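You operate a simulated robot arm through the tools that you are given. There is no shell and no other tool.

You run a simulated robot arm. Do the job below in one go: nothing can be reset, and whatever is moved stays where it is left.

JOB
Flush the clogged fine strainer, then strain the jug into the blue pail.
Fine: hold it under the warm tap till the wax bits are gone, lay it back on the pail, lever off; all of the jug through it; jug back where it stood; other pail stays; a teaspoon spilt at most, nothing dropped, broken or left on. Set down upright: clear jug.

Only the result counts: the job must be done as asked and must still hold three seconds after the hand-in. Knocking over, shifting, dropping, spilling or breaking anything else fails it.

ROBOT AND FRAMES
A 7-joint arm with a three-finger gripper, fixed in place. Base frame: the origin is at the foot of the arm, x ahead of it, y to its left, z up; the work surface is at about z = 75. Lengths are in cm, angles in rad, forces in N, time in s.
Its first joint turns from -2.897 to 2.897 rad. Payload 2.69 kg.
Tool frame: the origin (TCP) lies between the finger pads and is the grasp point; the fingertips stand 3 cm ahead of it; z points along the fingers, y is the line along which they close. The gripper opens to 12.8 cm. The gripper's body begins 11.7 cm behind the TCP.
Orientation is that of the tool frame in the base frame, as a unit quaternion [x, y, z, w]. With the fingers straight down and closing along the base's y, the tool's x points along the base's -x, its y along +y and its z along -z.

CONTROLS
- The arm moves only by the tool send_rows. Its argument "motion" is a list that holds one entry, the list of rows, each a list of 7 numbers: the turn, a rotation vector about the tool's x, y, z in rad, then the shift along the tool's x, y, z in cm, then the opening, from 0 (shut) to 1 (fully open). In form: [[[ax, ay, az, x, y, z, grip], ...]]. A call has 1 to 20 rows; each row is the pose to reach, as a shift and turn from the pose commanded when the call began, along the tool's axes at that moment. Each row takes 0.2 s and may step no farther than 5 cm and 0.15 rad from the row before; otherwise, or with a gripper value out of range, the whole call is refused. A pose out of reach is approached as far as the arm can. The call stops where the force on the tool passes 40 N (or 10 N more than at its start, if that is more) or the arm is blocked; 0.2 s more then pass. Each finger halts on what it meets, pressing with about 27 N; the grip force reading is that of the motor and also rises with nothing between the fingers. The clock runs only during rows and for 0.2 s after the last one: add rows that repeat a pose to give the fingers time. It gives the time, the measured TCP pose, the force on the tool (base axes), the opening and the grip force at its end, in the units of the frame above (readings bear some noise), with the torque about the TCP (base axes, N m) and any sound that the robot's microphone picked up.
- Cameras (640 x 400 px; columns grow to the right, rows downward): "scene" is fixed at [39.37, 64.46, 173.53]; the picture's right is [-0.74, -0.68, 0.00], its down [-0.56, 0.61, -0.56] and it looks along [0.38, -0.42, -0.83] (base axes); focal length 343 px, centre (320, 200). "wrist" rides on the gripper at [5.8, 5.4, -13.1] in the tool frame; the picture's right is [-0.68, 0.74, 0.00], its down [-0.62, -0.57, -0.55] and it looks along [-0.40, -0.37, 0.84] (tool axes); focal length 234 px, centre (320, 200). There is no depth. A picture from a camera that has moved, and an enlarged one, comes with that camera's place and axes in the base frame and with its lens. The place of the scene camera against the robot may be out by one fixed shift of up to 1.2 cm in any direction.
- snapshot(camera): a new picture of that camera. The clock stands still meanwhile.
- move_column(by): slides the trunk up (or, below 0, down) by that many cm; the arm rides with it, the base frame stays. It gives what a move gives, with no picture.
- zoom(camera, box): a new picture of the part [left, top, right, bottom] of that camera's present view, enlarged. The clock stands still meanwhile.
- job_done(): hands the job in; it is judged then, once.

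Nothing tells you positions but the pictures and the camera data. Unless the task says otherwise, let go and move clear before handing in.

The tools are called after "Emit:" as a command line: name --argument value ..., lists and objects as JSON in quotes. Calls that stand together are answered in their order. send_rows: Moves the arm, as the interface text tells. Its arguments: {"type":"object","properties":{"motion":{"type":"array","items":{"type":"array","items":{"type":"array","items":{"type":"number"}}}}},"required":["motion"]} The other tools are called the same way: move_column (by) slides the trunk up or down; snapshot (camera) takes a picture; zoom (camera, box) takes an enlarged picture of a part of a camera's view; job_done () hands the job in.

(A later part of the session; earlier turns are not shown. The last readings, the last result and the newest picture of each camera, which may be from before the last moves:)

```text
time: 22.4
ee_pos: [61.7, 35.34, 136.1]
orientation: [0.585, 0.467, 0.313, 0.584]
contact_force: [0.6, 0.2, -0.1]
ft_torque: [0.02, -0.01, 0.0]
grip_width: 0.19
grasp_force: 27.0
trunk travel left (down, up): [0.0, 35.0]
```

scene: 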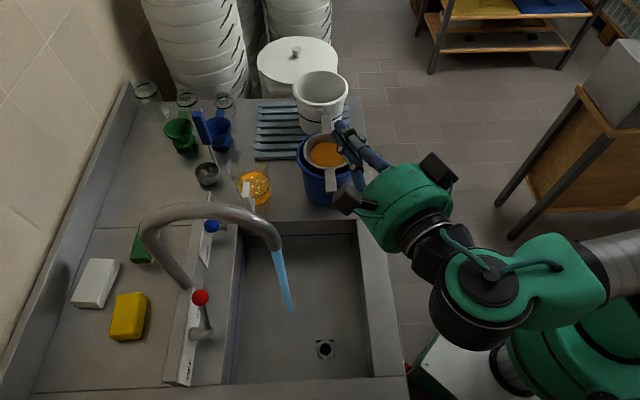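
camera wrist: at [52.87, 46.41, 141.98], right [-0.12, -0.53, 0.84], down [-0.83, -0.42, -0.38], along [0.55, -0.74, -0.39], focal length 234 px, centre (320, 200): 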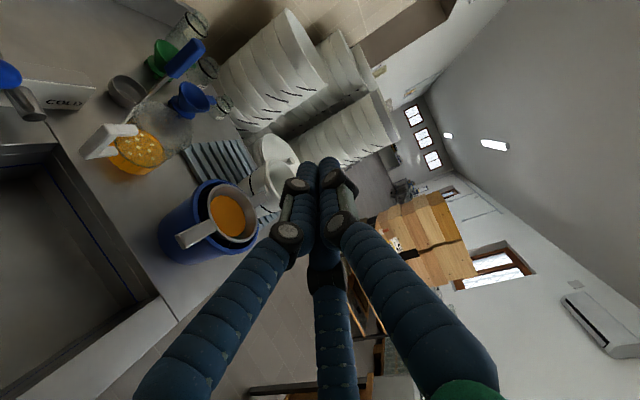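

Emit:
send_rows --motion '[[[0.1445, 0.0131, 0.0149, 0, 0, 0, 0], [0.2889, 0.0263, 0.0297, 0, 0, 0, 0], [0.4334, 0.0394, 0.0446, 0, 0, 0, 0], [0.5778, 0.0525, 0.0595, 0, 0, 0, 0], [0.7223, 0.0657, 0.0744, 0, 0, 0, 0], [0.8668, 0.0788, 0.0892, 0, 0, 0, 0], [1.0112, 0.0919, 0.1041, 0, 0, 0, 0], [1.1557, 0.105, 0.119, 0, 0, 0, 0], [1.3001, 0.1182, 0.1338, 0, 0, 0, 0], [1.4446, 0.1313, 0.1487, 0, 0, 0, 0], [1.4446, 0.1313, 0.1487, 0, 0, 0, 0]]]'

Emit:
snapshot --camera "scene"

```text
time: 24.8
ee_pos: [61.84, 35.4, 135.74]
orientation: [0.835, 0.551, 0.0, 0.0]
contact_force: [-0.4, -0.3, 0.0]
ft_torque: [-0.02, 0.04, 0.0]
grip_width: 0.2
grasp_force: 26.8
trunk travel left (down, up): [0.0, 35.0]
```

```text
taken
```

scene: 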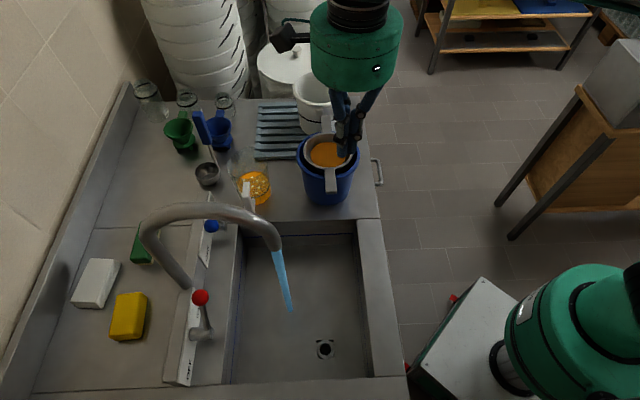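

Emit:
send_rows --motion '[[[0, 0, 0.15, 0, 0, 0, 0], [0, 0, 0.3, 0, 0, 0, 0], [0, 0, 0.45, 0, 0, 0, 0], [0, 0, 0.6, 0, 0, 0, 0], [0, 0, 0.75, 0, 0, 0, 0], [0, 0, 0.9, 0, 0, 0, 0], [0, 0, 1.05, 0, 0, 0, 0], [0, 0, 1.2, 0, 0, 0, 0], [0, 0, 1.2, 0, 0, 0, 0]]]'

```text
time: 26.8
ee_pos: [61.89, 35.28, 135.76]
orientation: [0.944, 0.33, 0.001, -0.001]
contact_force: [-0.5, -0.2, 0.1]
ft_torque: [-0.01, -0.01, -0.01]
grip_width: 0.19
grasp_force: 27.3
out of reach, approached as far as the arm can: row 4, 5, 6, 7, 8, 9
trunk travel left (down, up): [0.0, 35.0]
```

I've found the wrist roll limit: that branch was near the joint-7 stop. I'll unwind to the other roll (hand turned the opposite way), which has plenty of range.

Emit:
send_rows --motion '[[[0, 0, -0.15, 0, 0, 0, 0], [0, 0, -0.3, 0, 0, 0, 0], [0, 0, -0.45, 0, 0, 0, 0], [0, 0, -0.6, 0, 0, 0, 0], [0, 0, -0.75, 0, 0, 0, 0], [0, 0, -0.9, 0, 0, 0, 0], [0, 0, -1.05, 0, 0, 0, 0], [0, 0, -1.2, 0, 0, 0, 0], [0, 0, -1.35, 0, 0, 0, 0], [0, 0, -1.5, 0, 0, 0, 0], [0, 0, -1.65, 0, 0, 0, 0], [0, 0, -1.8, 0, 0, 0, 0], [0, 0, -1.95, 0, 0, 0, 0], [0, 0, -2.1, 0, 0, 0, 0], [0, 0, -2.25, 0, 0, 0, 0], [0, 0, -2.4, 0, 0, 0, 0], [0, 0, -2.55, 0, 0, 0, 0], [0, 0, -2.7, 0, 0, 0, 0], [0, 0, -2.85, 0, 0, 0, 0], [0, 0, -3.0, 0, 0, 0, 0]]]'

```text
time: 30.9
ee_pos: [61.78, 35.48, 135.8]
orientation: [-0.264, 0.965, 0.001, 0.001]
contact_force: [-0.3, 0.7, 0.4]
ft_torque: [-0.03, 0.01, 0.02]
grip_width: 0.22
grasp_force: 26.8
trunk travel left (down, up): [0.0, 35.0]
```

Emit:
send_rows --motion '[[[0, 0, -0.0837, 0.44, 2.39, 2.6, 0], [0, 0, -0.1673, 0.89, 4.79, 5.2, 0], [0, 0, -0.251, 1.33, 7.18, 7.8, 0], [0, 0, -0.251, 1.33, 7.18, 7.8, 0]]]'

Emit:
send_rows --motion '[[[0.14, 0, 0, 0, 0, 0, 0], [0.28, 0, 0, 0, 0, 0, 0], [0.42, 0, 0, 0, 0, 0, 0], [0.56, 0, 0, 0, 0, 0, 0], [0.7, 0, 0, 0, 0, 0, 0], [0.84, 0, 0, 0, 0, 0, 0], [0.98, 0, 0, 0, 0, 0, 0], [1.12, 0, 0, 0, 0, 0, 0], [1.26, 0, 0, 0, 0, 0, 0], [1.4, 0, 0, 0, 0, 0, 0], [1.5, 0, 0, 0, 0, 0, 0], [1.571, 0, 0, 0, 0, 0, 0], [1.571, 0, 0, 0, 0, 0, 0]]]'

Emit:
snapshot --camera "wrist"

Emit:
snapshot --camera "scene"

```text
time: 31.9
ee_pos: [57.03, 40.98, 127.93]
orientation: [-0.381, 0.925, 0.001, 0.001]
contact_force: [0.5, 0.3, -0.7]
ft_torque: [-0.04, -0.01, 0.0]
grip_width: 0.22
grasp_force: 27.0
trunk travel left (down, up): [0.0, 35.0]
```

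```text
time: 34.8
ee_pos: [57.15, 40.92, 127.91]
orientation: [0.269, -0.654, 0.654, -0.27]
contact_force: [0.0, -0.1, 0.4]
ft_torque: [0.03, 0.0, -0.03]
grip_width: 0.23
grasp_force: 26.9
trunk travel left (down, up): [0.0, 35.0]
```

```text
taken
camera wrist: at [43.76, 46.01, 122.66], right [0.48, 0.48, -0.74], down [0.05, 0.82, 0.57], along [0.88, -0.31, 0.37], focal length 234 px, centre (320, 200)
```

wrist: 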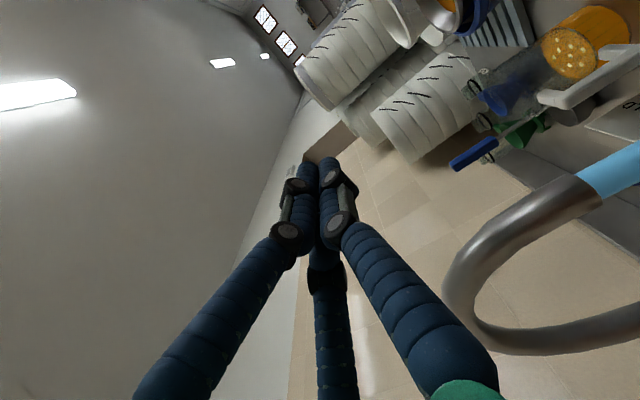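

```text
taken
```

scene: 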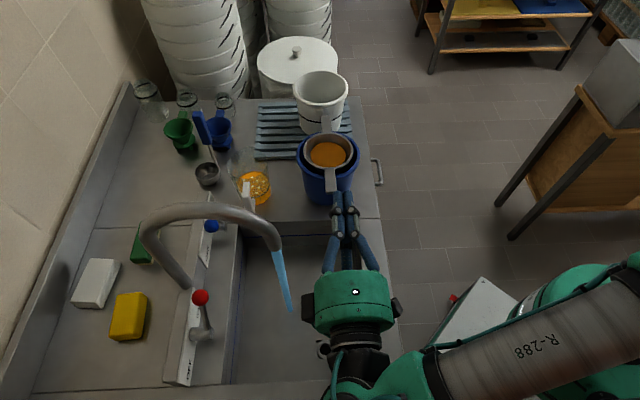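

The horizontal grip orientation now reaches well, aligned with the strainer handle. I'll open the fingers partway and lower toward handle height at a distance, then look.

Emit:
send_rows --motion '[[[0, 0, 0, -0.03, 4, 1.8, 0.1], [0, 0, 0, -0.07, 8, 3.6, 0.2], [0, 0, 0, -0.1, 12, 5.4, 0.3], [0, 0, 0, -0.14, 15.9, 7.1, 0.35], [0, 0, 0, -0.14, 15.9, 7.1, 0.35]]]'

Emit:
snapshot --camera "wrist"

Emit:
snapshot --camera "scene"

```text
time: 36.0
ee_pos: [62.15, 36.15, 112.06]
orientation: [-0.271, 0.654, -0.653, 0.269]
contact_force: [-0.5, 0.1, -0.2]
ft_torque: [-0.05, -0.03, 0.0]
grip_width: 4.46
grasp_force: 0.1
trunk travel left (down, up): [0.0, 35.0]
```

```text
taken
camera wrist: at [48.85, 41.23, 106.8], right [0.48, 0.48, -0.74], down [0.05, 0.82, 0.57], along [0.88, -0.31, 0.37], focal length 234 px, centre (320, 200)
```

wrist: 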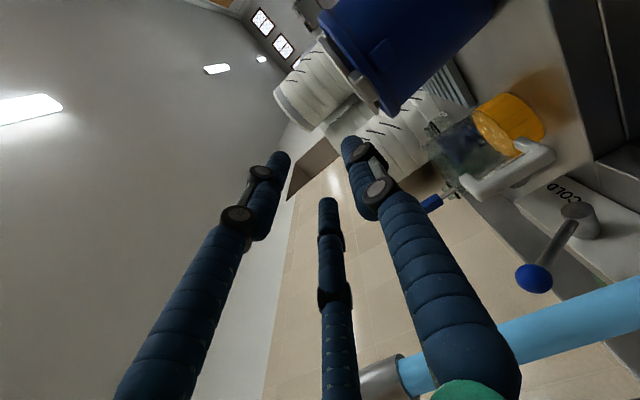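

```text
taken
```

scene: 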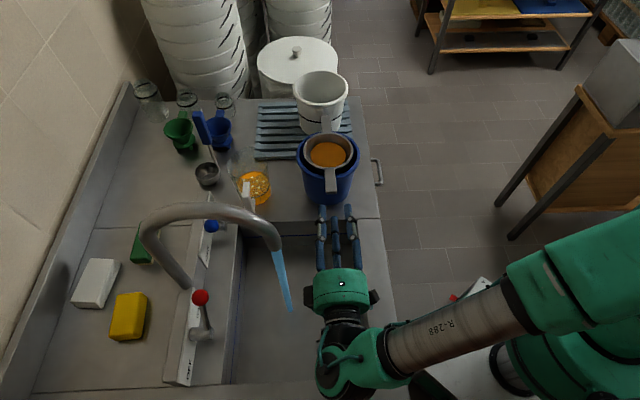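

Emit:
zoom --camera "wrist" --box '[300, 0, 460, 140]'

Emit:
zoom --camera "scene" --box '[285, 110, 385, 310]'

```text
2.86 times, centred on (380, 70) of wrist
camera zoom: at [48.85, 41.23, 106.8], right [0.48, 0.48, -0.74], down [0.05, 0.82, 0.57], along [0.88, -0.31, 0.37], focal length 669 px, centre (149, 571)
```

zoom: 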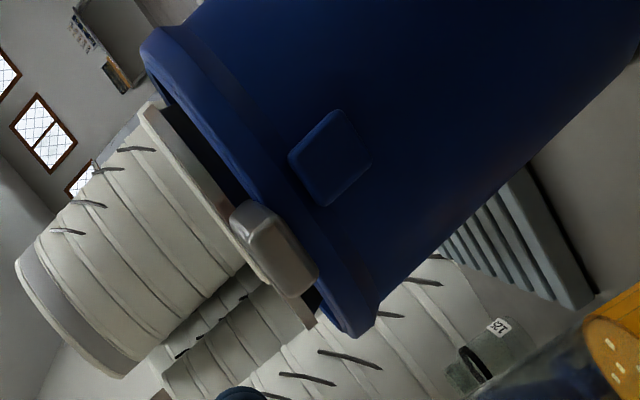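

```text
2.00 times, centred on (335, 210) of scene
camera zoom: at [39.37, 64.46, 173.53], right [-0.74, -0.68, 0.0], down [-0.56, 0.61, -0.56], along [0.38, -0.42, -0.83], focal length 686 px, centre (290, 180)
```

zoom: 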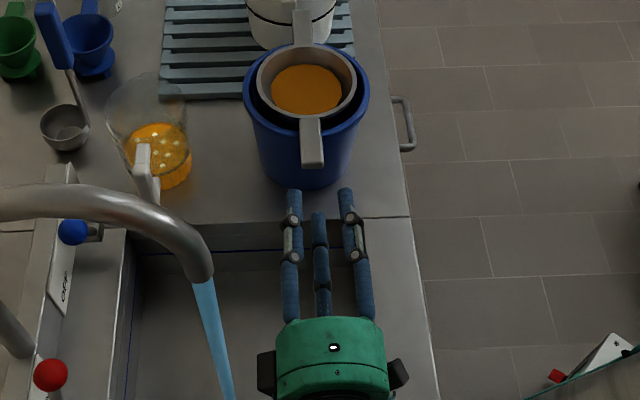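

The handle block rests on the pail's rim, its end at about (70, 27.6, 105.7). I'll lower to its height and close in partway, then check.

Emit:
send_rows --motion '[[[0, 0, 0, 0.1, 3, 0, 0.35], [0, 0, 0, 0.2, 5.96, 1.5, 0.35], [0, 0, 0, 0.3, 5.96, 4.5, 0.35], [0, 0, 0, 0.36, 5.96, 7.4, 0.35], [0, 0, 0, 0.36, 5.96, 7.4, 0.35]]]'

Emit:
snapshot --camera "wrist"

Emit:
zoom --camera "wrist" --box '[260, 60, 420, 200]'

Emit:
zoom --camera "scene" --box '[285, 110, 385, 240]'

```text
time: 37.1
ee_pos: [67.15, 30.7, 106.1]
orientation: [-0.268, 0.655, -0.653, 0.269]
contact_force: [0.2, 0.9, 0.0]
ft_torque: [0.01, 0.01, -0.04]
grip_width: 4.51
grasp_force: 0.0
trunk travel left (down, up): [0.0, 35.0]
```

```text
taken
camera wrist: at [53.84, 35.71, 100.85], right [0.48, 0.48, -0.74], down [0.05, 0.82, 0.57], along [0.88, -0.31, 0.37], focal length 234 px, centre (320, 200)
```

wrist: 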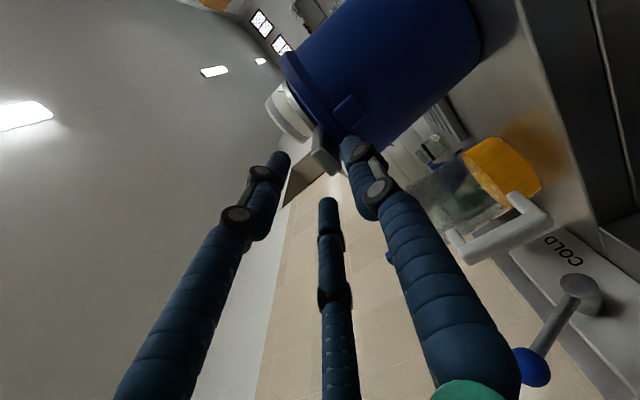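

```text
2.86 times, centred on (340, 130) of wrist
camera zoom: at [53.84, 35.71, 100.85], right [0.48, 0.48, -0.74], down [0.05, 0.82, 0.57], along [0.88, -0.31, 0.37], focal length 669 px, centre (263, 400)
```

zoom: 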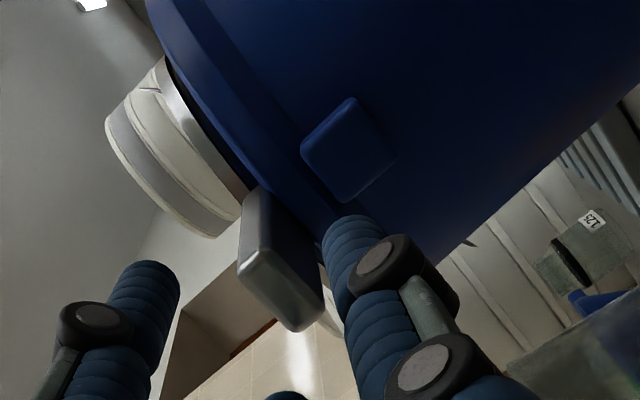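

```text
3.08 times, centred on (335, 175) of scene
camera zoom: at [39.37, 64.46, 173.53], right [-0.74, -0.68, 0.0], down [-0.56, 0.61, -0.56], along [0.38, -0.42, -0.83], focal length 1056 px, centre (274, 277)
```

zoom: 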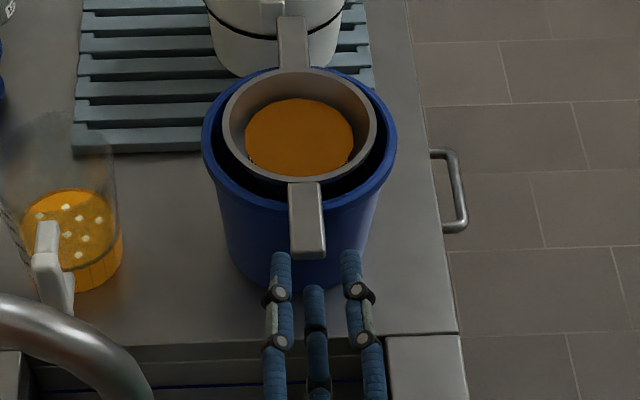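

The handle end is 4.3 cm ahead of the TCP and in line. I'll advance over it and look again before closing.

Emit:
send_rows --motion '[[[0, 0, 0, 0.05, 0.15, 1.6, 0.35], [0, 0, 0, 0.09, 0.25, 3.2, 0.35], [0, 0, 0, 0.09, 0.25, 4.7, 0.35], [0, 0, 0, 0.09, 0.25, 4.7, 0.35]]]'

Emit:
zoom --camera "wrist" --box '[240, 60, 420, 240]'

Emit:
zoom --camera "scene" --box '[285, 110, 385, 240]'

```text
time: 38.1
ee_pos: [70.42, 27.08, 105.96]
orientation: [-0.269, 0.655, -0.653, 0.27]
contact_force: [-0.3, -0.8, 0.8]
ft_torque: [-0.03, 0.0, 0.0]
grip_width: 4.48
grasp_force: 0.2
trunk travel left (down, up): [0.0, 35.0]
```

```text
2.22 times, centred on (330, 150) of wrist
camera zoom: at [57.02, 32.25, 100.62], right [0.48, 0.48, -0.74], down [0.05, 0.82, 0.57], along [0.88, -0.31, 0.37], focal length 520 px, centre (298, 311)
```

zoom: 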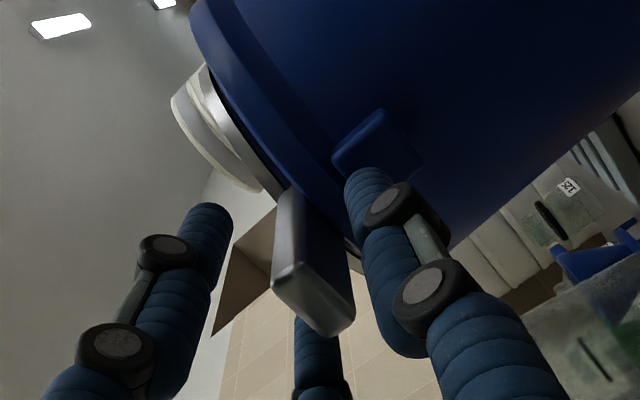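

```text
3.08 times, centred on (335, 175) of scene
camera zoom: at [39.37, 64.46, 173.53], right [-0.74, -0.68, 0.0], down [-0.56, 0.61, -0.56], along [0.38, -0.42, -0.83], focal length 1056 px, centre (274, 277)
```

zoom: 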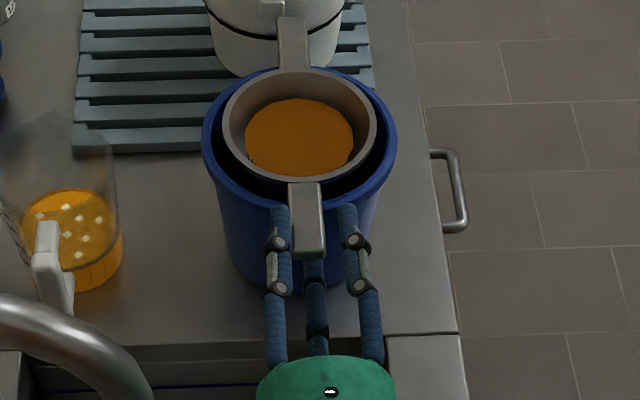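

The fingers straddle the handle with clearance to the pail. Closing now.

Emit:
send_rows --motion '[[[0, 0, 0, 0, 0, 0, 0.2], [0, 0, 0, 0, 0, 0, 0.1], [0, 0, 0, 0, 0, 0, 0], [0, 0, 0, 0, 0, 0, 0], [0, 0, 0, 0, 0, 0, 0]]]'

Emit:
zoom --camera "wrist" --box '[240, 60, 420, 240]'

Emit:
zoom --camera "scene" --box '[285, 110, 385, 240]'

```text
time: 39.4
ee_pos: [70.27, 27.28, 106.01]
orientation: [-0.268, 0.654, -0.653, 0.271]
contact_force: [2.1, 5.3, 23.4]
ft_torque: [-0.43, -1.01, 0.3]
grip_width: 2.22
grasp_force: 26.7
trunk travel left (down, up): [0.0, 35.0]
```

```text
2.22 times, centred on (330, 150) of wrist
camera zoom: at [56.97, 32.3, 100.77], right [0.48, 0.48, -0.73], down [0.05, 0.82, 0.57], along [0.87, -0.31, 0.37], focal length 520 px, centre (298, 311)
```

zoom: 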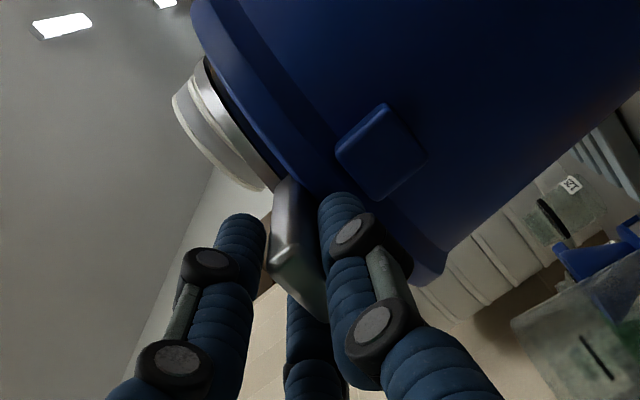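

```text
3.08 times, centred on (335, 175) of scene
camera zoom: at [39.37, 64.46, 173.53], right [-0.74, -0.68, 0.0], down [-0.56, 0.61, -0.56], along [0.38, -0.42, -0.83], focal length 1056 px, centre (274, 277)
```

zoom: 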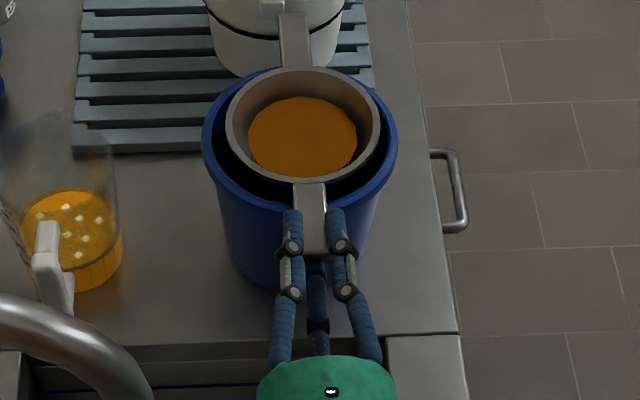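

The grip reads 2.2 cm and presses the handle down on the rim (about 23 N), so I'll ease up a little and see how the hold settles.

Emit:
send_rows --motion '[[[0, 0, 0, 0, -0.1, 0, 0], [0, 0, 0, 0, -0.2, 0, 0], [0, 0, 0, 0, -0.3, 0, 0], [0, 0, 0, 0, -0.3, 0, 0]]]'

Emit:
zoom --camera "scene" --box '[285, 110, 385, 240]'

```text
time: 40.4
ee_pos: [70.27, 27.21, 106.14]
orientation: [-0.269, 0.654, -0.653, 0.269]
contact_force: [1.9, 3.3, 12.6]
ft_torque: [-0.19, -0.51, 0.26]
grip_width: 2.19
grasp_force: 27.1
trunk travel left (down, up): [0.0, 35.0]
```

```text
3.08 times, centred on (335, 175) of scene
camera zoom: at [39.37, 64.46, 173.53], right [-0.74, -0.68, 0.0], down [-0.56, 0.61, -0.56], along [0.38, -0.42, -0.83], focal length 1056 px, centre (274, 277)
```

zoom: 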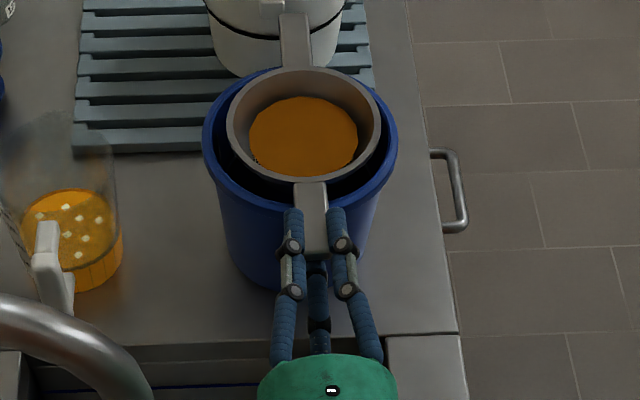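

The preload halves as I rise, so the handle is firmly clamped. I'll keep rising gently and watch the load.

Emit:
send_rows --motion '[[[0, 0, 0, 0, -0.15, 0, 0], [0, 0, 0, 0, -0.3, 0, 0], [0, 0, 0, 0, -0.5, 0, 0], [0, 0, 0, 0, -0.7, 0, 0], [0, 0, 0, 0, -0.7, 0, 0]]]'

Emit:
zoom --camera "scene" --box '[285, 110, 385, 240]'

Emit:
zoom --camera "wrist" --box '[240, 60, 420, 240]'

```text
time: 41.5
ee_pos: [70.19, 27.21, 106.89]
orientation: [-0.269, 0.655, -0.653, 0.269]
contact_force: [0.3, -0.2, -1.5]
ft_torque: [0.13, 0.17, 0.01]
grip_width: 2.19
grasp_force: 27.1
trunk travel left (down, up): [0.0, 35.0]
```

```text
3.08 times, centred on (335, 175) of scene
camera zoom: at [39.37, 64.46, 173.53], right [-0.74, -0.68, 0.0], down [-0.56, 0.61, -0.56], along [0.38, -0.42, -0.83], focal length 1056 px, centre (274, 277)
```

zoom: 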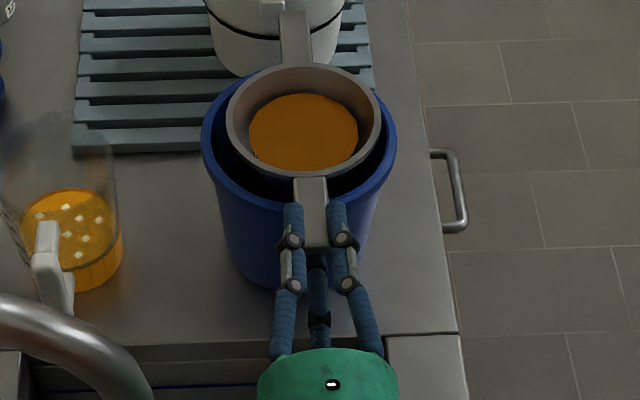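

```text
2.22 times, centred on (330, 150) of wrist
camera zoom: at [57.01, 32.17, 101.55], right [0.48, 0.48, -0.74], down [0.05, 0.82, 0.57], along [0.88, -0.31, 0.37], focal length 520 px, centre (298, 311)
```

zoom: 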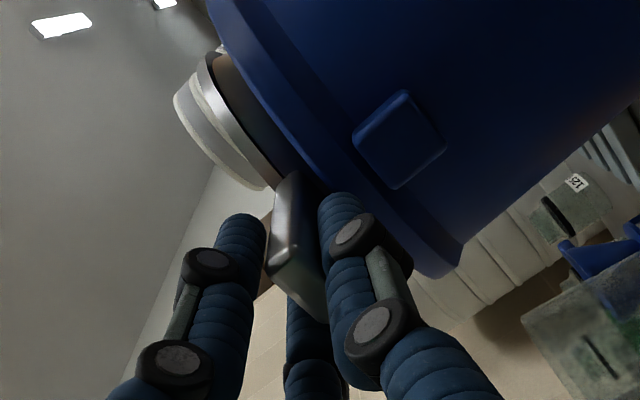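

The strainer is off the rim, light (about 2 N), and level. I'll lift it clear of the pail.

Emit:
send_rows --motion '[[[0, 0, 0, 0, -0.5, 0, 0], [0, 0, 0, 0, -1.5, 0, 0], [0, 0, 0, 0, -2.5, 0, 0], [0, 0, 0, 0, -3.5, 0, 0], [0, 0, 0, 0, -4.5, 0, 0], [0, 0, 0, 0, -5.5, 0, 0], [0, 0, 0, 0, -6.5, 0, 0], [0, 0, 0, 0, -7.5, 0, 0], [0, 0, 0, 0, -8.5, 0, 0], [0, 0, 0, 0, -9.5, 0, 0], [0, 0, 0, 0, -10.2, 0, 0], [0, 0, 0, 0, -10.2, 0, 0]]]'

Emit:
zoom --camera "scene" --box '[270, 80, 400, 240]'

Emit:
snapshot --camera "wrist"

```text
time: 44.1
ee_pos: [70.26, 27.12, 117.06]
orientation: [-0.269, 0.654, -0.653, 0.27]
contact_force: [0.3, 0.2, -1.7]
ft_torque: [0.18, 0.16, 0.0]
grip_width: 2.62
grasp_force: 27.2
trunk travel left (down, up): [0.0, 35.0]
```

```text
2.50 times, centred on (335, 160) of scene
camera zoom: at [39.37, 64.46, 173.53], right [-0.74, -0.68, 0.0], down [-0.56, 0.61, -0.56], along [0.38, -0.42, -0.83], focal length 858 px, centre (282, 300)
```

zoom: 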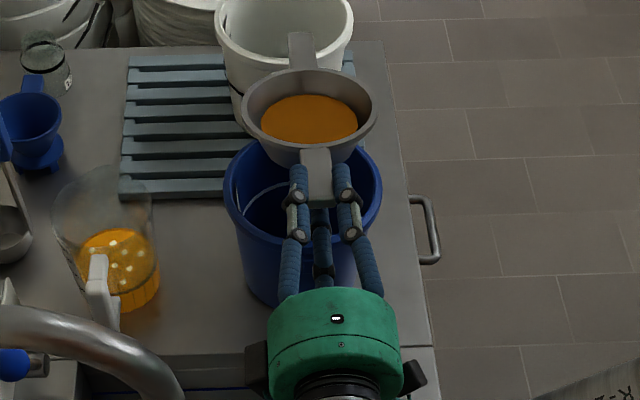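

```text
taken
camera wrist: at [56.99, 32.17, 111.77], right [0.48, 0.48, -0.74], down [0.05, 0.82, 0.57], along [0.88, -0.31, 0.37], focal length 234 px, centre (320, 200)
```

wrist: 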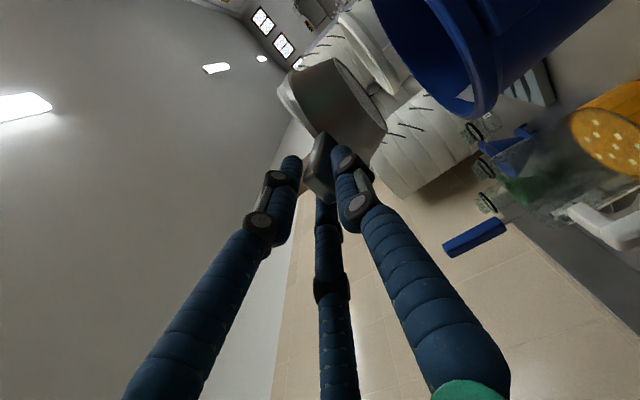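

The grip width changed to 2.6, so I'll check whether the strainer has rotated in the grip.

Emit:
zoom --camera "scene" --box '[300, 85, 380, 185]'

Emit:
zoom --camera "wrist" --box '[250, 30, 420, 220]'

```text
4.00 times, centred on (340, 135) of scene
camera zoom: at [39.37, 64.46, 173.53], right [-0.74, -0.68, 0.0], down [-0.56, 0.61, -0.56], along [0.38, -0.42, -0.83], focal length 1372 px, centre (240, 460)
```

zoom: 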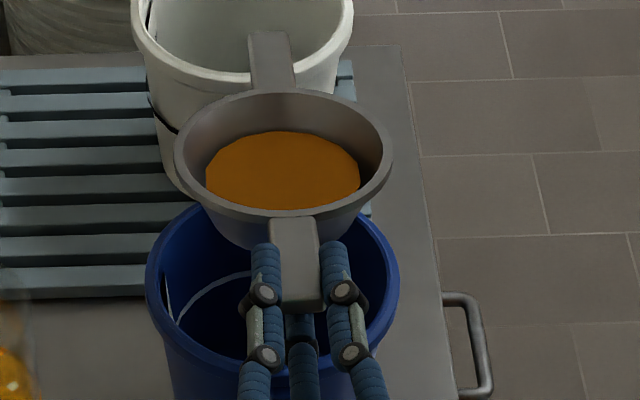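

```text
2.11 times, centred on (335, 125) of wrist
camera zoom: at [56.99, 32.17, 111.77], right [0.48, 0.48, -0.74], down [0.05, 0.82, 0.57], along [0.88, -0.31, 0.37], focal length 493 px, centre (288, 358)
```

zoom: 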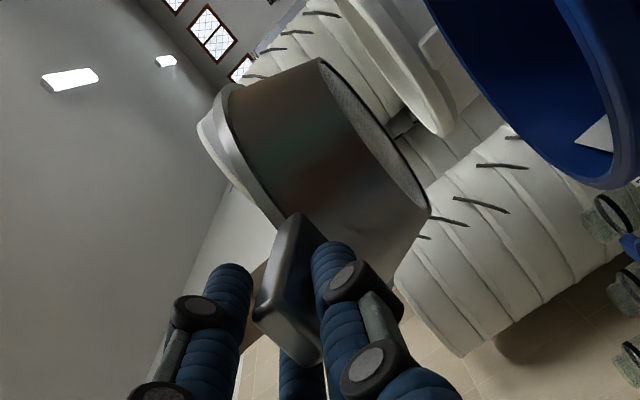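

Emit:
send_rows --motion '[[[0, 0, 0, 0, 0, 0, 0], [0, 0, 0, 0, 0, 0, 0], [0, 0, 0, 0, 0, 0, 0]]]'

Emit:
zoom --camera "scene" --box '[300, 85, 380, 185]'

```text
time: 45.0
ee_pos: [70.27, 27.13, 117.04]
orientation: [-0.269, 0.654, -0.653, 0.27]
contact_force: [-0.8, -0.1, -1.5]
ft_torque: [0.11, 0.16, -0.01]
grip_width: 2.6
grasp_force: 26.8
trunk travel left (down, up): [0.0, 35.0]
```

```text
4.00 times, centred on (340, 135) of scene
camera zoom: at [39.37, 64.46, 173.53], right [-0.74, -0.68, 0.0], down [-0.56, 0.61, -0.56], along [0.38, -0.42, -0.83], focal length 1372 px, centre (240, 460)
```

zoom: 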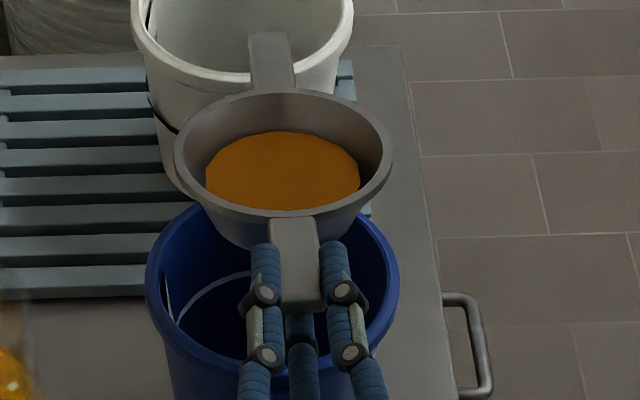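

The hold is stable with a slight droop. I'll carry the strainer level back over the sink, well clear of the tap.

Emit:
send_rows --motion '[[[0.02, 0, 0, 0, 0, -0.8, 0], [0.04, 0, 0, 0, 0, -2.4, 0], [0.06, 0, 0, 0, 0, -4.2, 0], [0.08, 0, 0, 0, 0, -6.2, 0], [0.09, 0, 0, 0, 0, -8.2, 0], [0.09, 0, 0, 0, 0, -10.2, 0], [0.09, 0, 0, 0, 0, -12.2, 0], [0.09, 0, 0, 0, 0, -14.2, 0], [0.09, 0, 0, 0, 0, -16.2, 0], [0.09, 0, 0, 0, 0, -18.2, 0], [0.09, 0, 0, 0, 0, -20.2, 0], [0.09, 0, 0, 0, 0, -22.2, 0], [0.09, 0, 0, 0, 0, -24.2, 0], [0.09, 0, 0, 0, 0, -26, 0], [0.09, 0, 0, 0, 0, -27.2, 0], [0.09, 0, 0, 0, 0, -27.8, 0], [0.09, 0, 0, 0, 0, -27.8, 0]]]'

Emit:
snapshot --camera "scene"

Emit:
snapshot --camera "wrist"

```text
time: 48.5
ee_pos: [50.7, 46.87, 117.11]
orientation: [0.257, -0.625, 0.682, -0.282]
contact_force: [-0.5, -1.0, -0.9]
ft_torque: [0.19, 0.16, 0.01]
grip_width: 2.59
grasp_force: 27.0
trunk travel left (down, up): [0.0, 35.0]
```

```text
taken
```

scene: 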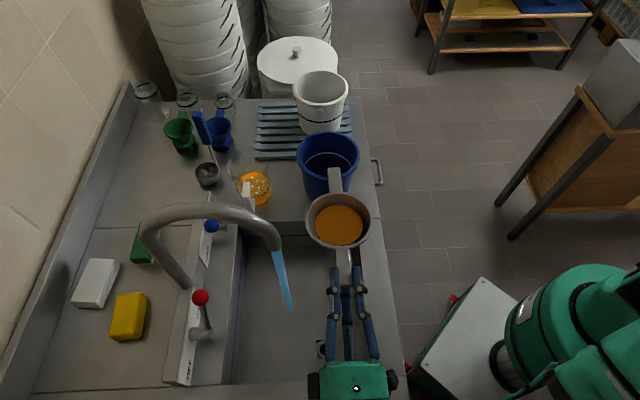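

```text
taken
camera wrist: at [37.8, 51.52, 110.63], right [0.53, 0.43, -0.73], down [0.02, 0.86, 0.52], along [0.85, -0.28, 0.44], focal length 234 px, centre (320, 200)
```

wrist: 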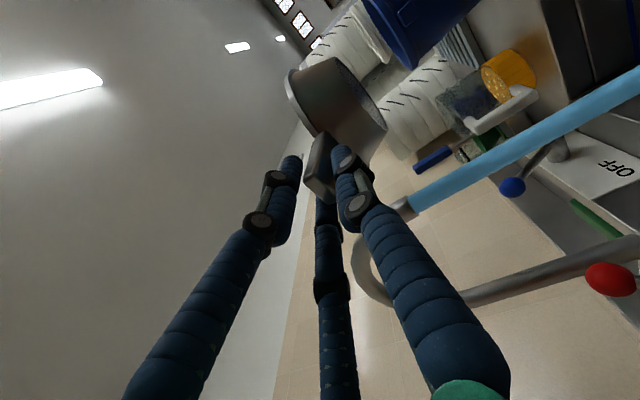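

Emit:
send_rows --motion '[[[0, 0, 0, 0, 1.5, -0.13, 0], [0, 0, 0, 0, 3.5, -0.31, 0], [0, 0, 0, 0, 5.5, -0.5, 0], [0, 0, 0, 0, 7.5, -0.67, 0], [0, 0, 0, 0, 9.5, -0.85, 0], [0, 0, 0, 0, 11.2, -1.0, 0], [0, 0, 0, 0, 11.7, -1.05, 0], [0, 0, 0, 0, 11.7, -1.05, 0]]]'

Emit:
snapshot --camera "scene"

Emit:
snapshot --camera "wrist"

```text
time: 50.4
ee_pos: [50.86, 46.87, 105.23]
orientation: [0.257, -0.624, 0.682, -0.281]
contact_force: [0.4, 0.1, -1.3]
ft_torque: [0.13, 0.1, 0.02]
grip_width: 2.64
grasp_force: 27.1
trunk travel left (down, up): [0.0, 35.0]
```

```text
taken
```

scene: 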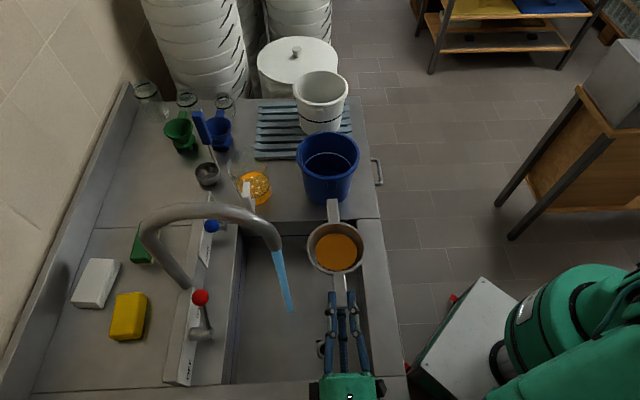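

```text
taken
camera wrist: at [37.84, 51.59, 98.87], right [0.53, 0.43, -0.73], down [0.02, 0.86, 0.52], along [0.85, -0.28, 0.44], focal length 234 px, centre (320, 200)
```

wrist: 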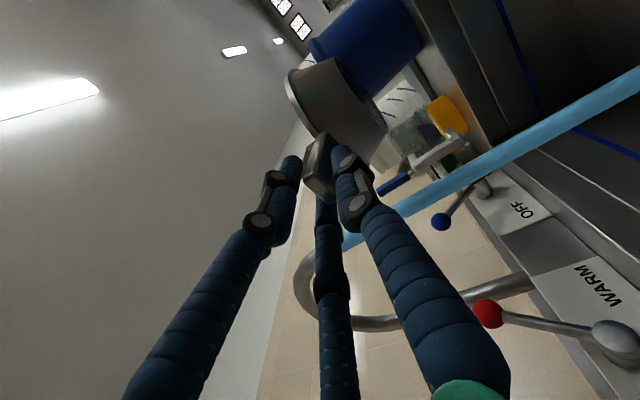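

The strainer is level at z≈105 over the sink. Now I'll slide it sideways under the stream.

Emit:
send_rows --motion '[[[0, 0, 0, -1.2, -0.03, -0.35, 0], [0, 0, 0, -2.8, -0.08, -0.82, 0], [0, 0, 0, -4.4, -0.12, -1.3, 0], [0, 0, 0, -6, -0.16, -1.76, 0], [0, 0, 0, -7.6, -0.2, -2.23, 0], [0, 0, 0, -9.2, -0.25, -2.7, 0], [0, 0, 0, -10.8, -0.29, -3.17, 0], [0, 0, 0, -12.16, -0.33, -3.57, 0], [0, 0, 0, -12.16, -0.33, -3.57, 0]]]'

Emit:
snapshot --camera "scene"

Emit:
zoom --camera "scene" --box '[230, 220, 350, 340]'

```text
time: 52.4
ee_pos: [56.87, 58.05, 105.23]
orientation: [0.258, -0.624, 0.682, -0.281]
contact_force: [-0.2, -0.3, -1.2]
ft_torque: [0.15, 0.11, 0.0]
grip_width: 2.62
grasp_force: 26.7
trunk travel left (down, up): [0.0, 35.0]
```

```text
taken
```

scene: 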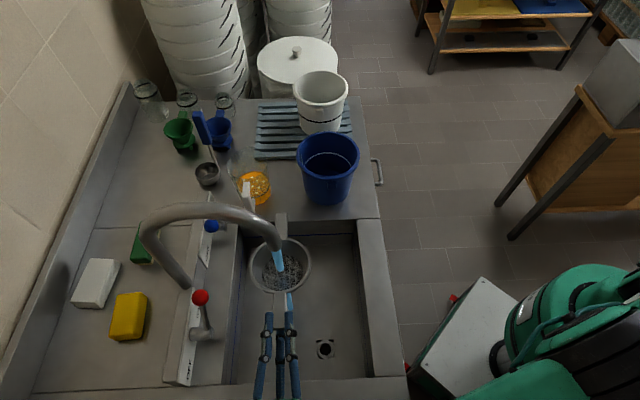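

```text
3.33 times, centred on (290, 280) of scene
camera zoom: at [39.37, 64.46, 173.53], right [-0.74, -0.68, 0.0], down [-0.56, 0.61, -0.56], along [0.38, -0.42, -0.83], focal length 1144 px, centre (420, -67)
```

zoom: 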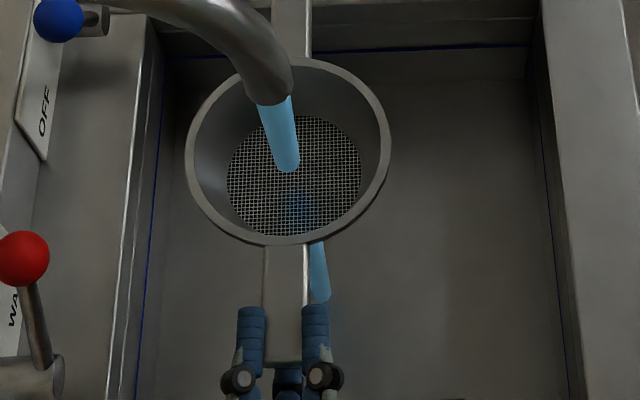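

The clog is washing away; the mesh is showing. I'll look closely for any remaining bits.

Emit:
zoom --camera "scene" --box '[250, 235, 315, 295]'

Emit:
snapshot --camera "wrist"

```text
6.67 times, centred on (282, 265) of scene
camera zoom: at [39.37, 64.46, 173.53], right [-0.74, -0.68, 0.0], down [-0.56, 0.61, -0.56], along [0.38, -0.42, -0.83], focal length 2287 px, centre (570, -233)
```

zoom: 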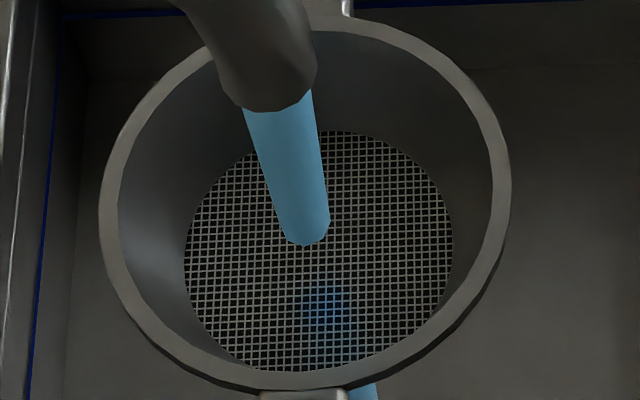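

```text
taken
camera wrist: at [43.95, 62.73, 98.87], right [0.53, 0.43, -0.73], down [0.02, 0.86, 0.51], along [0.85, -0.28, 0.44], focal length 234 px, centre (320, 200)
```

wrist: 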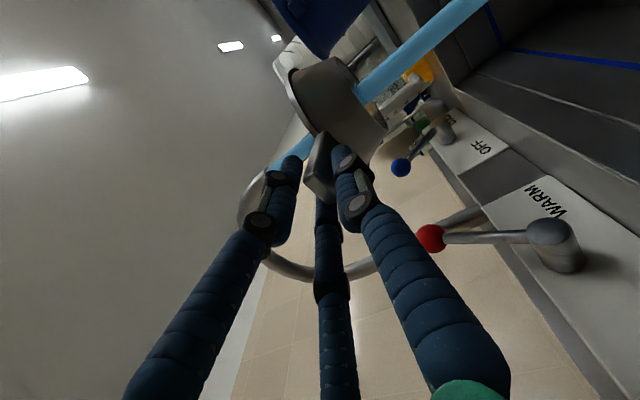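

The mesh looks clean, but I'll hold it under the stream a few more seconds, shifting slightly so all of it is rinsed.

Emit:
send_rows --motion '[[[0, 0, 0, 0, 0, 0, 0], [0, 0, 0, 0, 0, 0, 0], [0, 0, 0, 0.7, 0, 0, 0], [0, 0, 0, 1.4, 0, 0, 0], [0, 0, 0, 1.4, 0, 0.7, 0], [0, 0, 0, 0.7, 0, 1.4, 0], [0, 0, 0, 0, 0, 1.6, 0], [0, 0, 0, -0.7, 0, 1.4, 0], [0, 0, 0, -1.4, 0, 0.7, 0], [0, 0, 0, -1.6, 0, 0, 0], [0, 0, 0, -1.4, 0, -0.7, 0], [0, 0, 0, -0.7, 0, -1.4, 0], [0, 0, 0, 0, 0, -1.6, 0], [0, 0, 0, 0.7, 0, -1.4, 0], [0, 0, 0, 0.7, 0, -0.7, 0], [0, 0, 0, 0.4, 0, -0.3, 0], [0, 0, 0, 0, 0, 0, 0], [0, 0, 0, 0, 0, 0, 0], [0, 0, 0, 0, 0, 0, 0], [0, 0, 0, 0, 0, 0, 0]]]'

Emit:
zoom --camera "scene" --box '[240, 220, 330, 320]'

```text
time: 56.5
ee_pos: [56.94, 57.93, 105.43]
orientation: [0.256, -0.624, 0.683, -0.282]
contact_force: [0.1, 0.0, -1.4]
ft_torque: [0.14, 0.15, -0.02]
grip_width: 2.64
grasp_force: 26.6
trunk travel left (down, up): [0.0, 35.0]
```

```text
4.00 times, centred on (285, 270) of scene
camera zoom: at [39.37, 64.46, 173.53], right [-0.74, -0.68, 0.0], down [-0.56, 0.61, -0.56], along [0.38, -0.42, -0.83], focal length 1372 px, centre (460, -80)
```

zoom: 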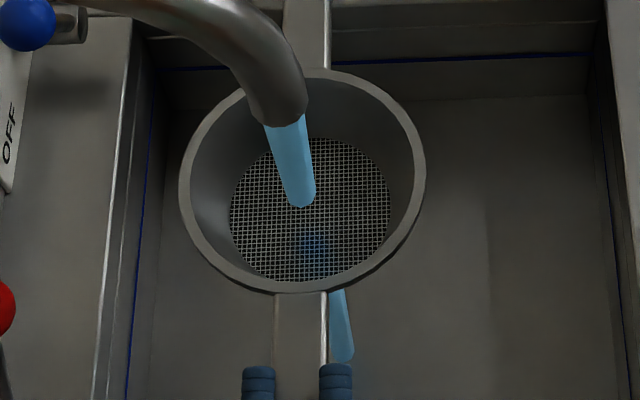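

Emit:
send_rows --motion '[[[0, 0, 0, 0, 0, 0, 0], [0, 0, 0, 0, 0, 0, 0], [0, 0, 0, 0, 0, 0, 0], [0, 0, 0, 0, 0, 0, 0], [0, 0, 0, 0, 0, 0, 0], [0, 0, 0, 0, 0, 0, 0], [0, 0, 0, 0, 0, 0, 0], [0, 0, 0, 0, 0, 0, 0], [0, 0, 0, 1.2, 0.03, 0.35, 0], [0, 0, 0, 2.8, 0.08, 0.82, 0], [0, 0, 0, 4.4, 0.12, 1.3, 0], [0, 0, 0, 6, 0.16, 1.76, 0], [0, 0, 0, 7.6, 0.2, 2.23, 0], [0, 0, 0, 9.2, 0.25, 2.7, 0], [0, 0, 0, 10.8, 0.29, 3.17, 0], [0, 0, 0, 12.16, 0.33, 3.57, 0], [0, 0, 0, 12.16, 0.33, 3.57, 0], [0, 0, 0, 12.16, 0.33, 3.57, 0], [0, 0, 0, 12.16, 0.33, 3.57, 0], [0, 0, 0, 12.16, 0.33, 3.57, 0]]]'

Emit:
send_rows --motion '[[[0, 0, 0, 0, 0, 0, 0], [0, 0, 0, 0, 0, 0, 0], [0, 0, 0, 0, 0, 0, 0], [0, 0, 0, 0, 0, 0, 0], [0, 0, 0, 0, 0, 0, 0], [0, 0, 0, 0, 0, 0, 0], [0, 0, 0, 0, 0, 0, 0], [0, 0, 0, 0, 0, 0, 0], [0, 0, 0, 0, 0, 0, 0], [0, 0, 0, 0, 0, 0, 0]]]'

Emit:
zoom --camera "scene" --box '[270, 170, 400, 330]'

Emit:
snapshot --camera "wrist"

```text
time: 60.8
ee_pos: [50.83, 46.83, 105.34]
orientation: [0.257, -0.624, 0.682, -0.282]
contact_force: [0.0, 1.0, -1.2]
ft_torque: [0.16, 0.15, 0.01]
grip_width: 2.63
grasp_force: 26.6
trunk travel left (down, up): [0.0, 35.0]
```

```text
time: 63.0
ee_pos: [50.68, 46.95, 105.36]
orientation: [0.257, -0.625, 0.682, -0.282]
contact_force: [0.1, 0.0, -2.1]
ft_torque: [0.19, 0.16, 0.01]
grip_width: 2.63
grasp_force: 27.1
trunk travel left (down, up): [0.0, 35.0]
```

```text
2.50 times, centred on (335, 250) of scene
camera zoom: at [39.37, 64.46, 173.53], right [-0.74, -0.68, 0.0], down [-0.56, 0.61, -0.56], along [0.38, -0.42, -0.83], focal length 858 px, centre (282, 75)
```

zoom: 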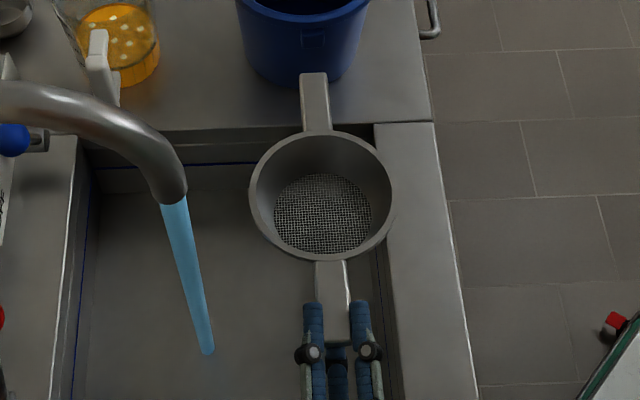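

```text
taken
camera wrist: at [37.84, 51.56, 98.88], right [0.53, 0.43, -0.73], down [0.02, 0.86, 0.52], along [0.85, -0.28, 0.44], focal length 234 px, centre (320, 200)
```

wrist: 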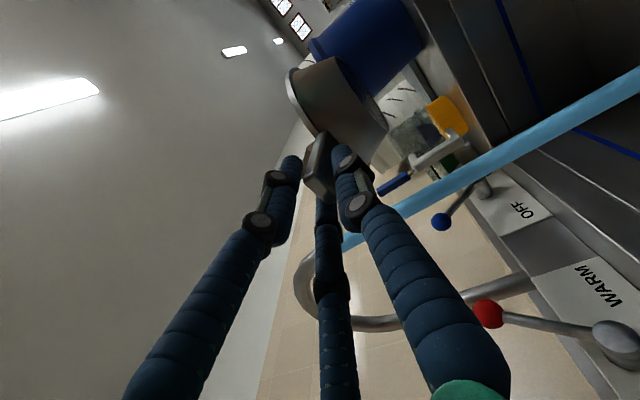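

The strainer is clean and has drained over the sink. I'll raise it and carry it back above the pail.

Emit:
send_rows --motion '[[[0, 0, 0, 0, -1, 0.09, 0], [0, 0, 0, 0, -3, 0.27, 0], [0, 0, 0, 0, -5, 0.45, 0], [0, 0, 0, 0, -7, 0.63, 0], [0, 0, 0, 0, -9, 0.81, 0], [0, 0, 0, 0, -11, 0.99, 0], [0, 0, 0, 0, -11.9, 1.07, 0], [0, 0, 0, 0, -11.9, 1.07, 0]]]'

Emit:
send_rows --motion '[[[0, 0, 0, 0, 0.09, 1, 0], [0, 0, 0, 0, 0.22, 2.5, 0], [0, 0, 0, 0, 0.4, 4.5, 0], [0, 0, 0, 0, 0.59, 6.5, 0], [0, 0, 0, 0, 0.77, 8.5, 0], [0, 0, 0, 0, 0.95, 10.5, 0], [0, 0, 0, 0, 1.13, 12.5, 0], [0, 0, 0, 0, 1.31, 14.5, 0], [0, 0, 0, 0, 1.49, 16.5, 0], [0, 0, 0, 0, 1.67, 18.5, 0], [0, 0, 0, 0, 1.85, 20.5, 0], [0, 0, 0, 0, 2.03, 22.5, 0], [0, 0, 0, 0, 2.21, 24.5, 0], [0, 0, 0, 0, 2.37, 26.3, 0], [0, 0, 0, 0, 2.46, 27.3, 0], [0, 0, 0, 0, 2.5, 27.7, 0], [0, 0, 0, 0, 2.5, 27.7, 0], [0, 0, 0, 0, 2.5, 27.7, 0]]]'

Emit:
zoom --camera "scene" --box '[285, 80, 385, 205]'

Emit:
zoom --camera "wrist" --box '[250, 0, 490, 220]'

```text
time: 64.8
ee_pos: [50.72, 46.95, 117.18]
orientation: [0.256, -0.625, 0.682, -0.281]
contact_force: [-0.3, 0.0, -1.2]
ft_torque: [0.12, 0.18, 0.04]
grip_width: 2.67
grasp_force: 26.6
trunk travel left (down, up): [0.0, 35.0]
```

```text
time: 68.5
ee_pos: [70.44, 27.2, 117.3]
orientation: [0.256, -0.625, 0.682, -0.282]
contact_force: [0.0, 0.4, -2.7]
ft_torque: [0.13, 0.15, -0.01]
grip_width: 2.65
grasp_force: 27.2
trunk travel left (down, up): [0.0, 35.0]
```

```text
3.20 times, centred on (335, 142) of scene
camera zoom: at [39.37, 64.46, 173.53], right [-0.74, -0.68, 0.0], down [-0.56, 0.61, -0.56], along [0.38, -0.42, -0.83], focal length 1098 px, centre (272, 384)
```

zoom: 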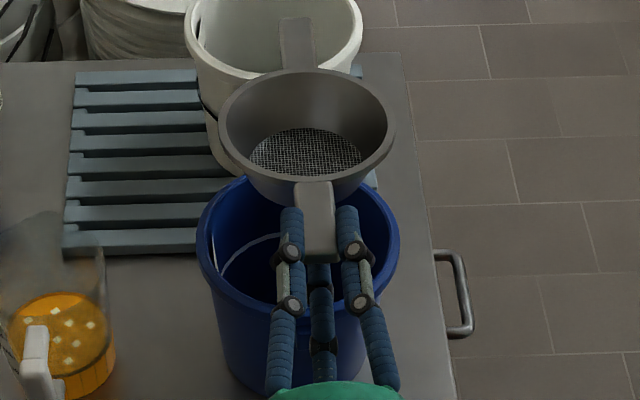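

```text
1.82 times, centred on (370, 110) of wrist
camera zoom: at [57.42, 31.8, 110.81], right [0.53, 0.43, -0.73], down [0.02, 0.86, 0.52], along [0.85, -0.28, 0.44], focal length 426 px, centre (229, 364)
```

zoom: 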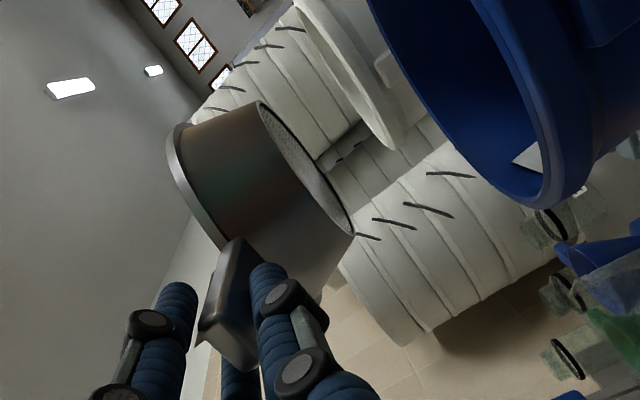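

The strainer is level and centred over the pail. I'll lower it most of the way, then feel for the rim.

Emit:
send_rows --motion '[[[0, 0, 0, 0, 1, -0.09, 0], [0, 0, 0, 0, 2.5, -0.23, 0], [0, 0, 0, 0, 4, -0.36, 0], [0, 0, 0, 0, 5.5, -0.5, 0], [0, 0, 0, 0, 7, -0.63, 0], [0, 0, 0, 0, 8.5, -0.77, 0], [0, 0, 0, 0, 9.5, -0.86, 0], [0, 0, 0, 0, 10.1, -0.91, 0], [0, 0, 0, 0, 10.1, -0.91, 0]]]'

Emit:
zoom --camera "scene" --box '[285, 100, 385, 225]'

Emit:
zoom --camera "wrist" --box '[250, 0, 490, 220]'

```text
time: 70.5
ee_pos: [70.28, 27.14, 107.18]
orientation: [0.256, -0.624, 0.682, -0.281]
contact_force: [0.4, -1.0, 2.9]
ft_torque: [-0.49, -0.57, 0.05]
grip_width: 2.62
grasp_force: 27.2
trunk travel left (down, up): [0.0, 35.0]
```

```text
3.20 times, centred on (335, 162) of scene
camera zoom: at [39.37, 64.46, 173.53], right [-0.74, -0.68, 0.0], down [-0.56, 0.61, -0.56], along [0.38, -0.42, -0.83], focal length 1098 px, centre (272, 320)
```

zoom: 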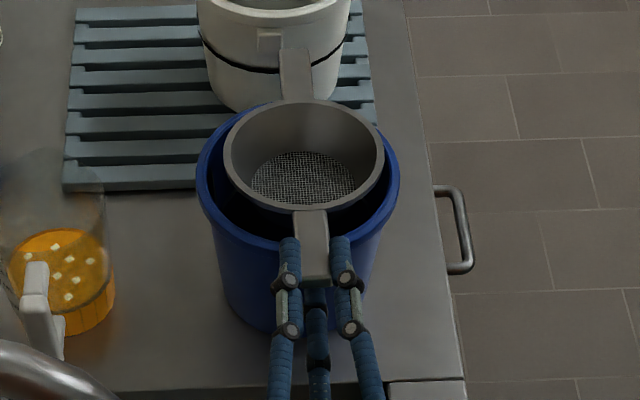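

```text
1.82 times, centred on (370, 110) of wrist
camera zoom: at [57.41, 31.8, 100.74], right [0.53, 0.43, -0.73], down [0.02, 0.86, 0.52], along [0.85, -0.28, 0.45], focal length 426 px, centre (229, 364)
```

zoom: 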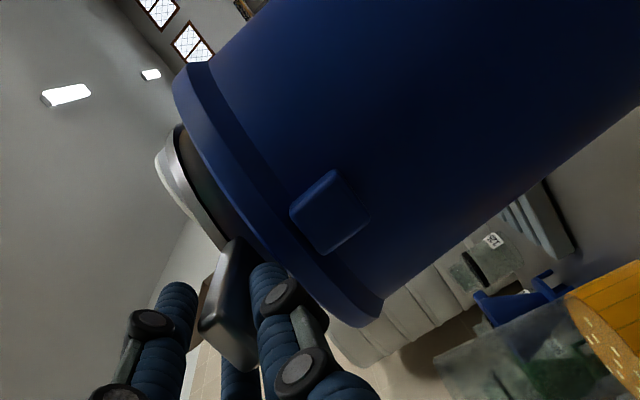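

The far handle has touched first (slight droop), so I'll bring the near handle down while pitching up a touch.

Emit:
send_rows --motion '[[[0.013, 0, 0, 0, 0.2, -0.02, 0], [0.026, 0, 0, 0, 0.4, -0.04, 0], [0.039, 0, 0, 0, 0.6, -0.05, 0], [0.045, 0, 0, 0, 0.7, -0.06, 0], [0.045, 0, 0, 0, 0.7, -0.06, 0]]]'

Emit:
zoom --camera "wrist" --box '[250, 0, 490, 220]'

```text
time: 71.8
ee_pos: [70.41, 27.21, 106.37]
orientation: [0.249, -0.609, 0.696, -0.286]
contact_force: [0.0, 0.3, -1.8]
ft_torque: [0.12, 0.14, -0.01]
grip_width: 2.64
grasp_force: 27.6
trunk travel left (down, up): [0.0, 35.0]
```

```text
1.82 times, centred on (370, 110) of wrist
camera zoom: at [57.66, 31.57, 99.42], right [0.55, 0.41, -0.73], down [0.0, 0.87, 0.49], along [0.83, -0.27, 0.48], focal length 426 px, centre (229, 364)
```

zoom: 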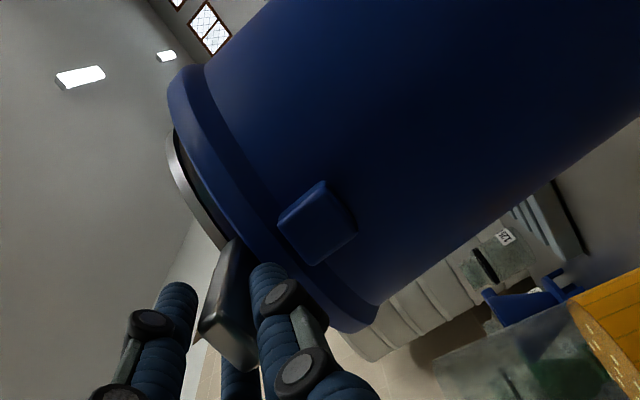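

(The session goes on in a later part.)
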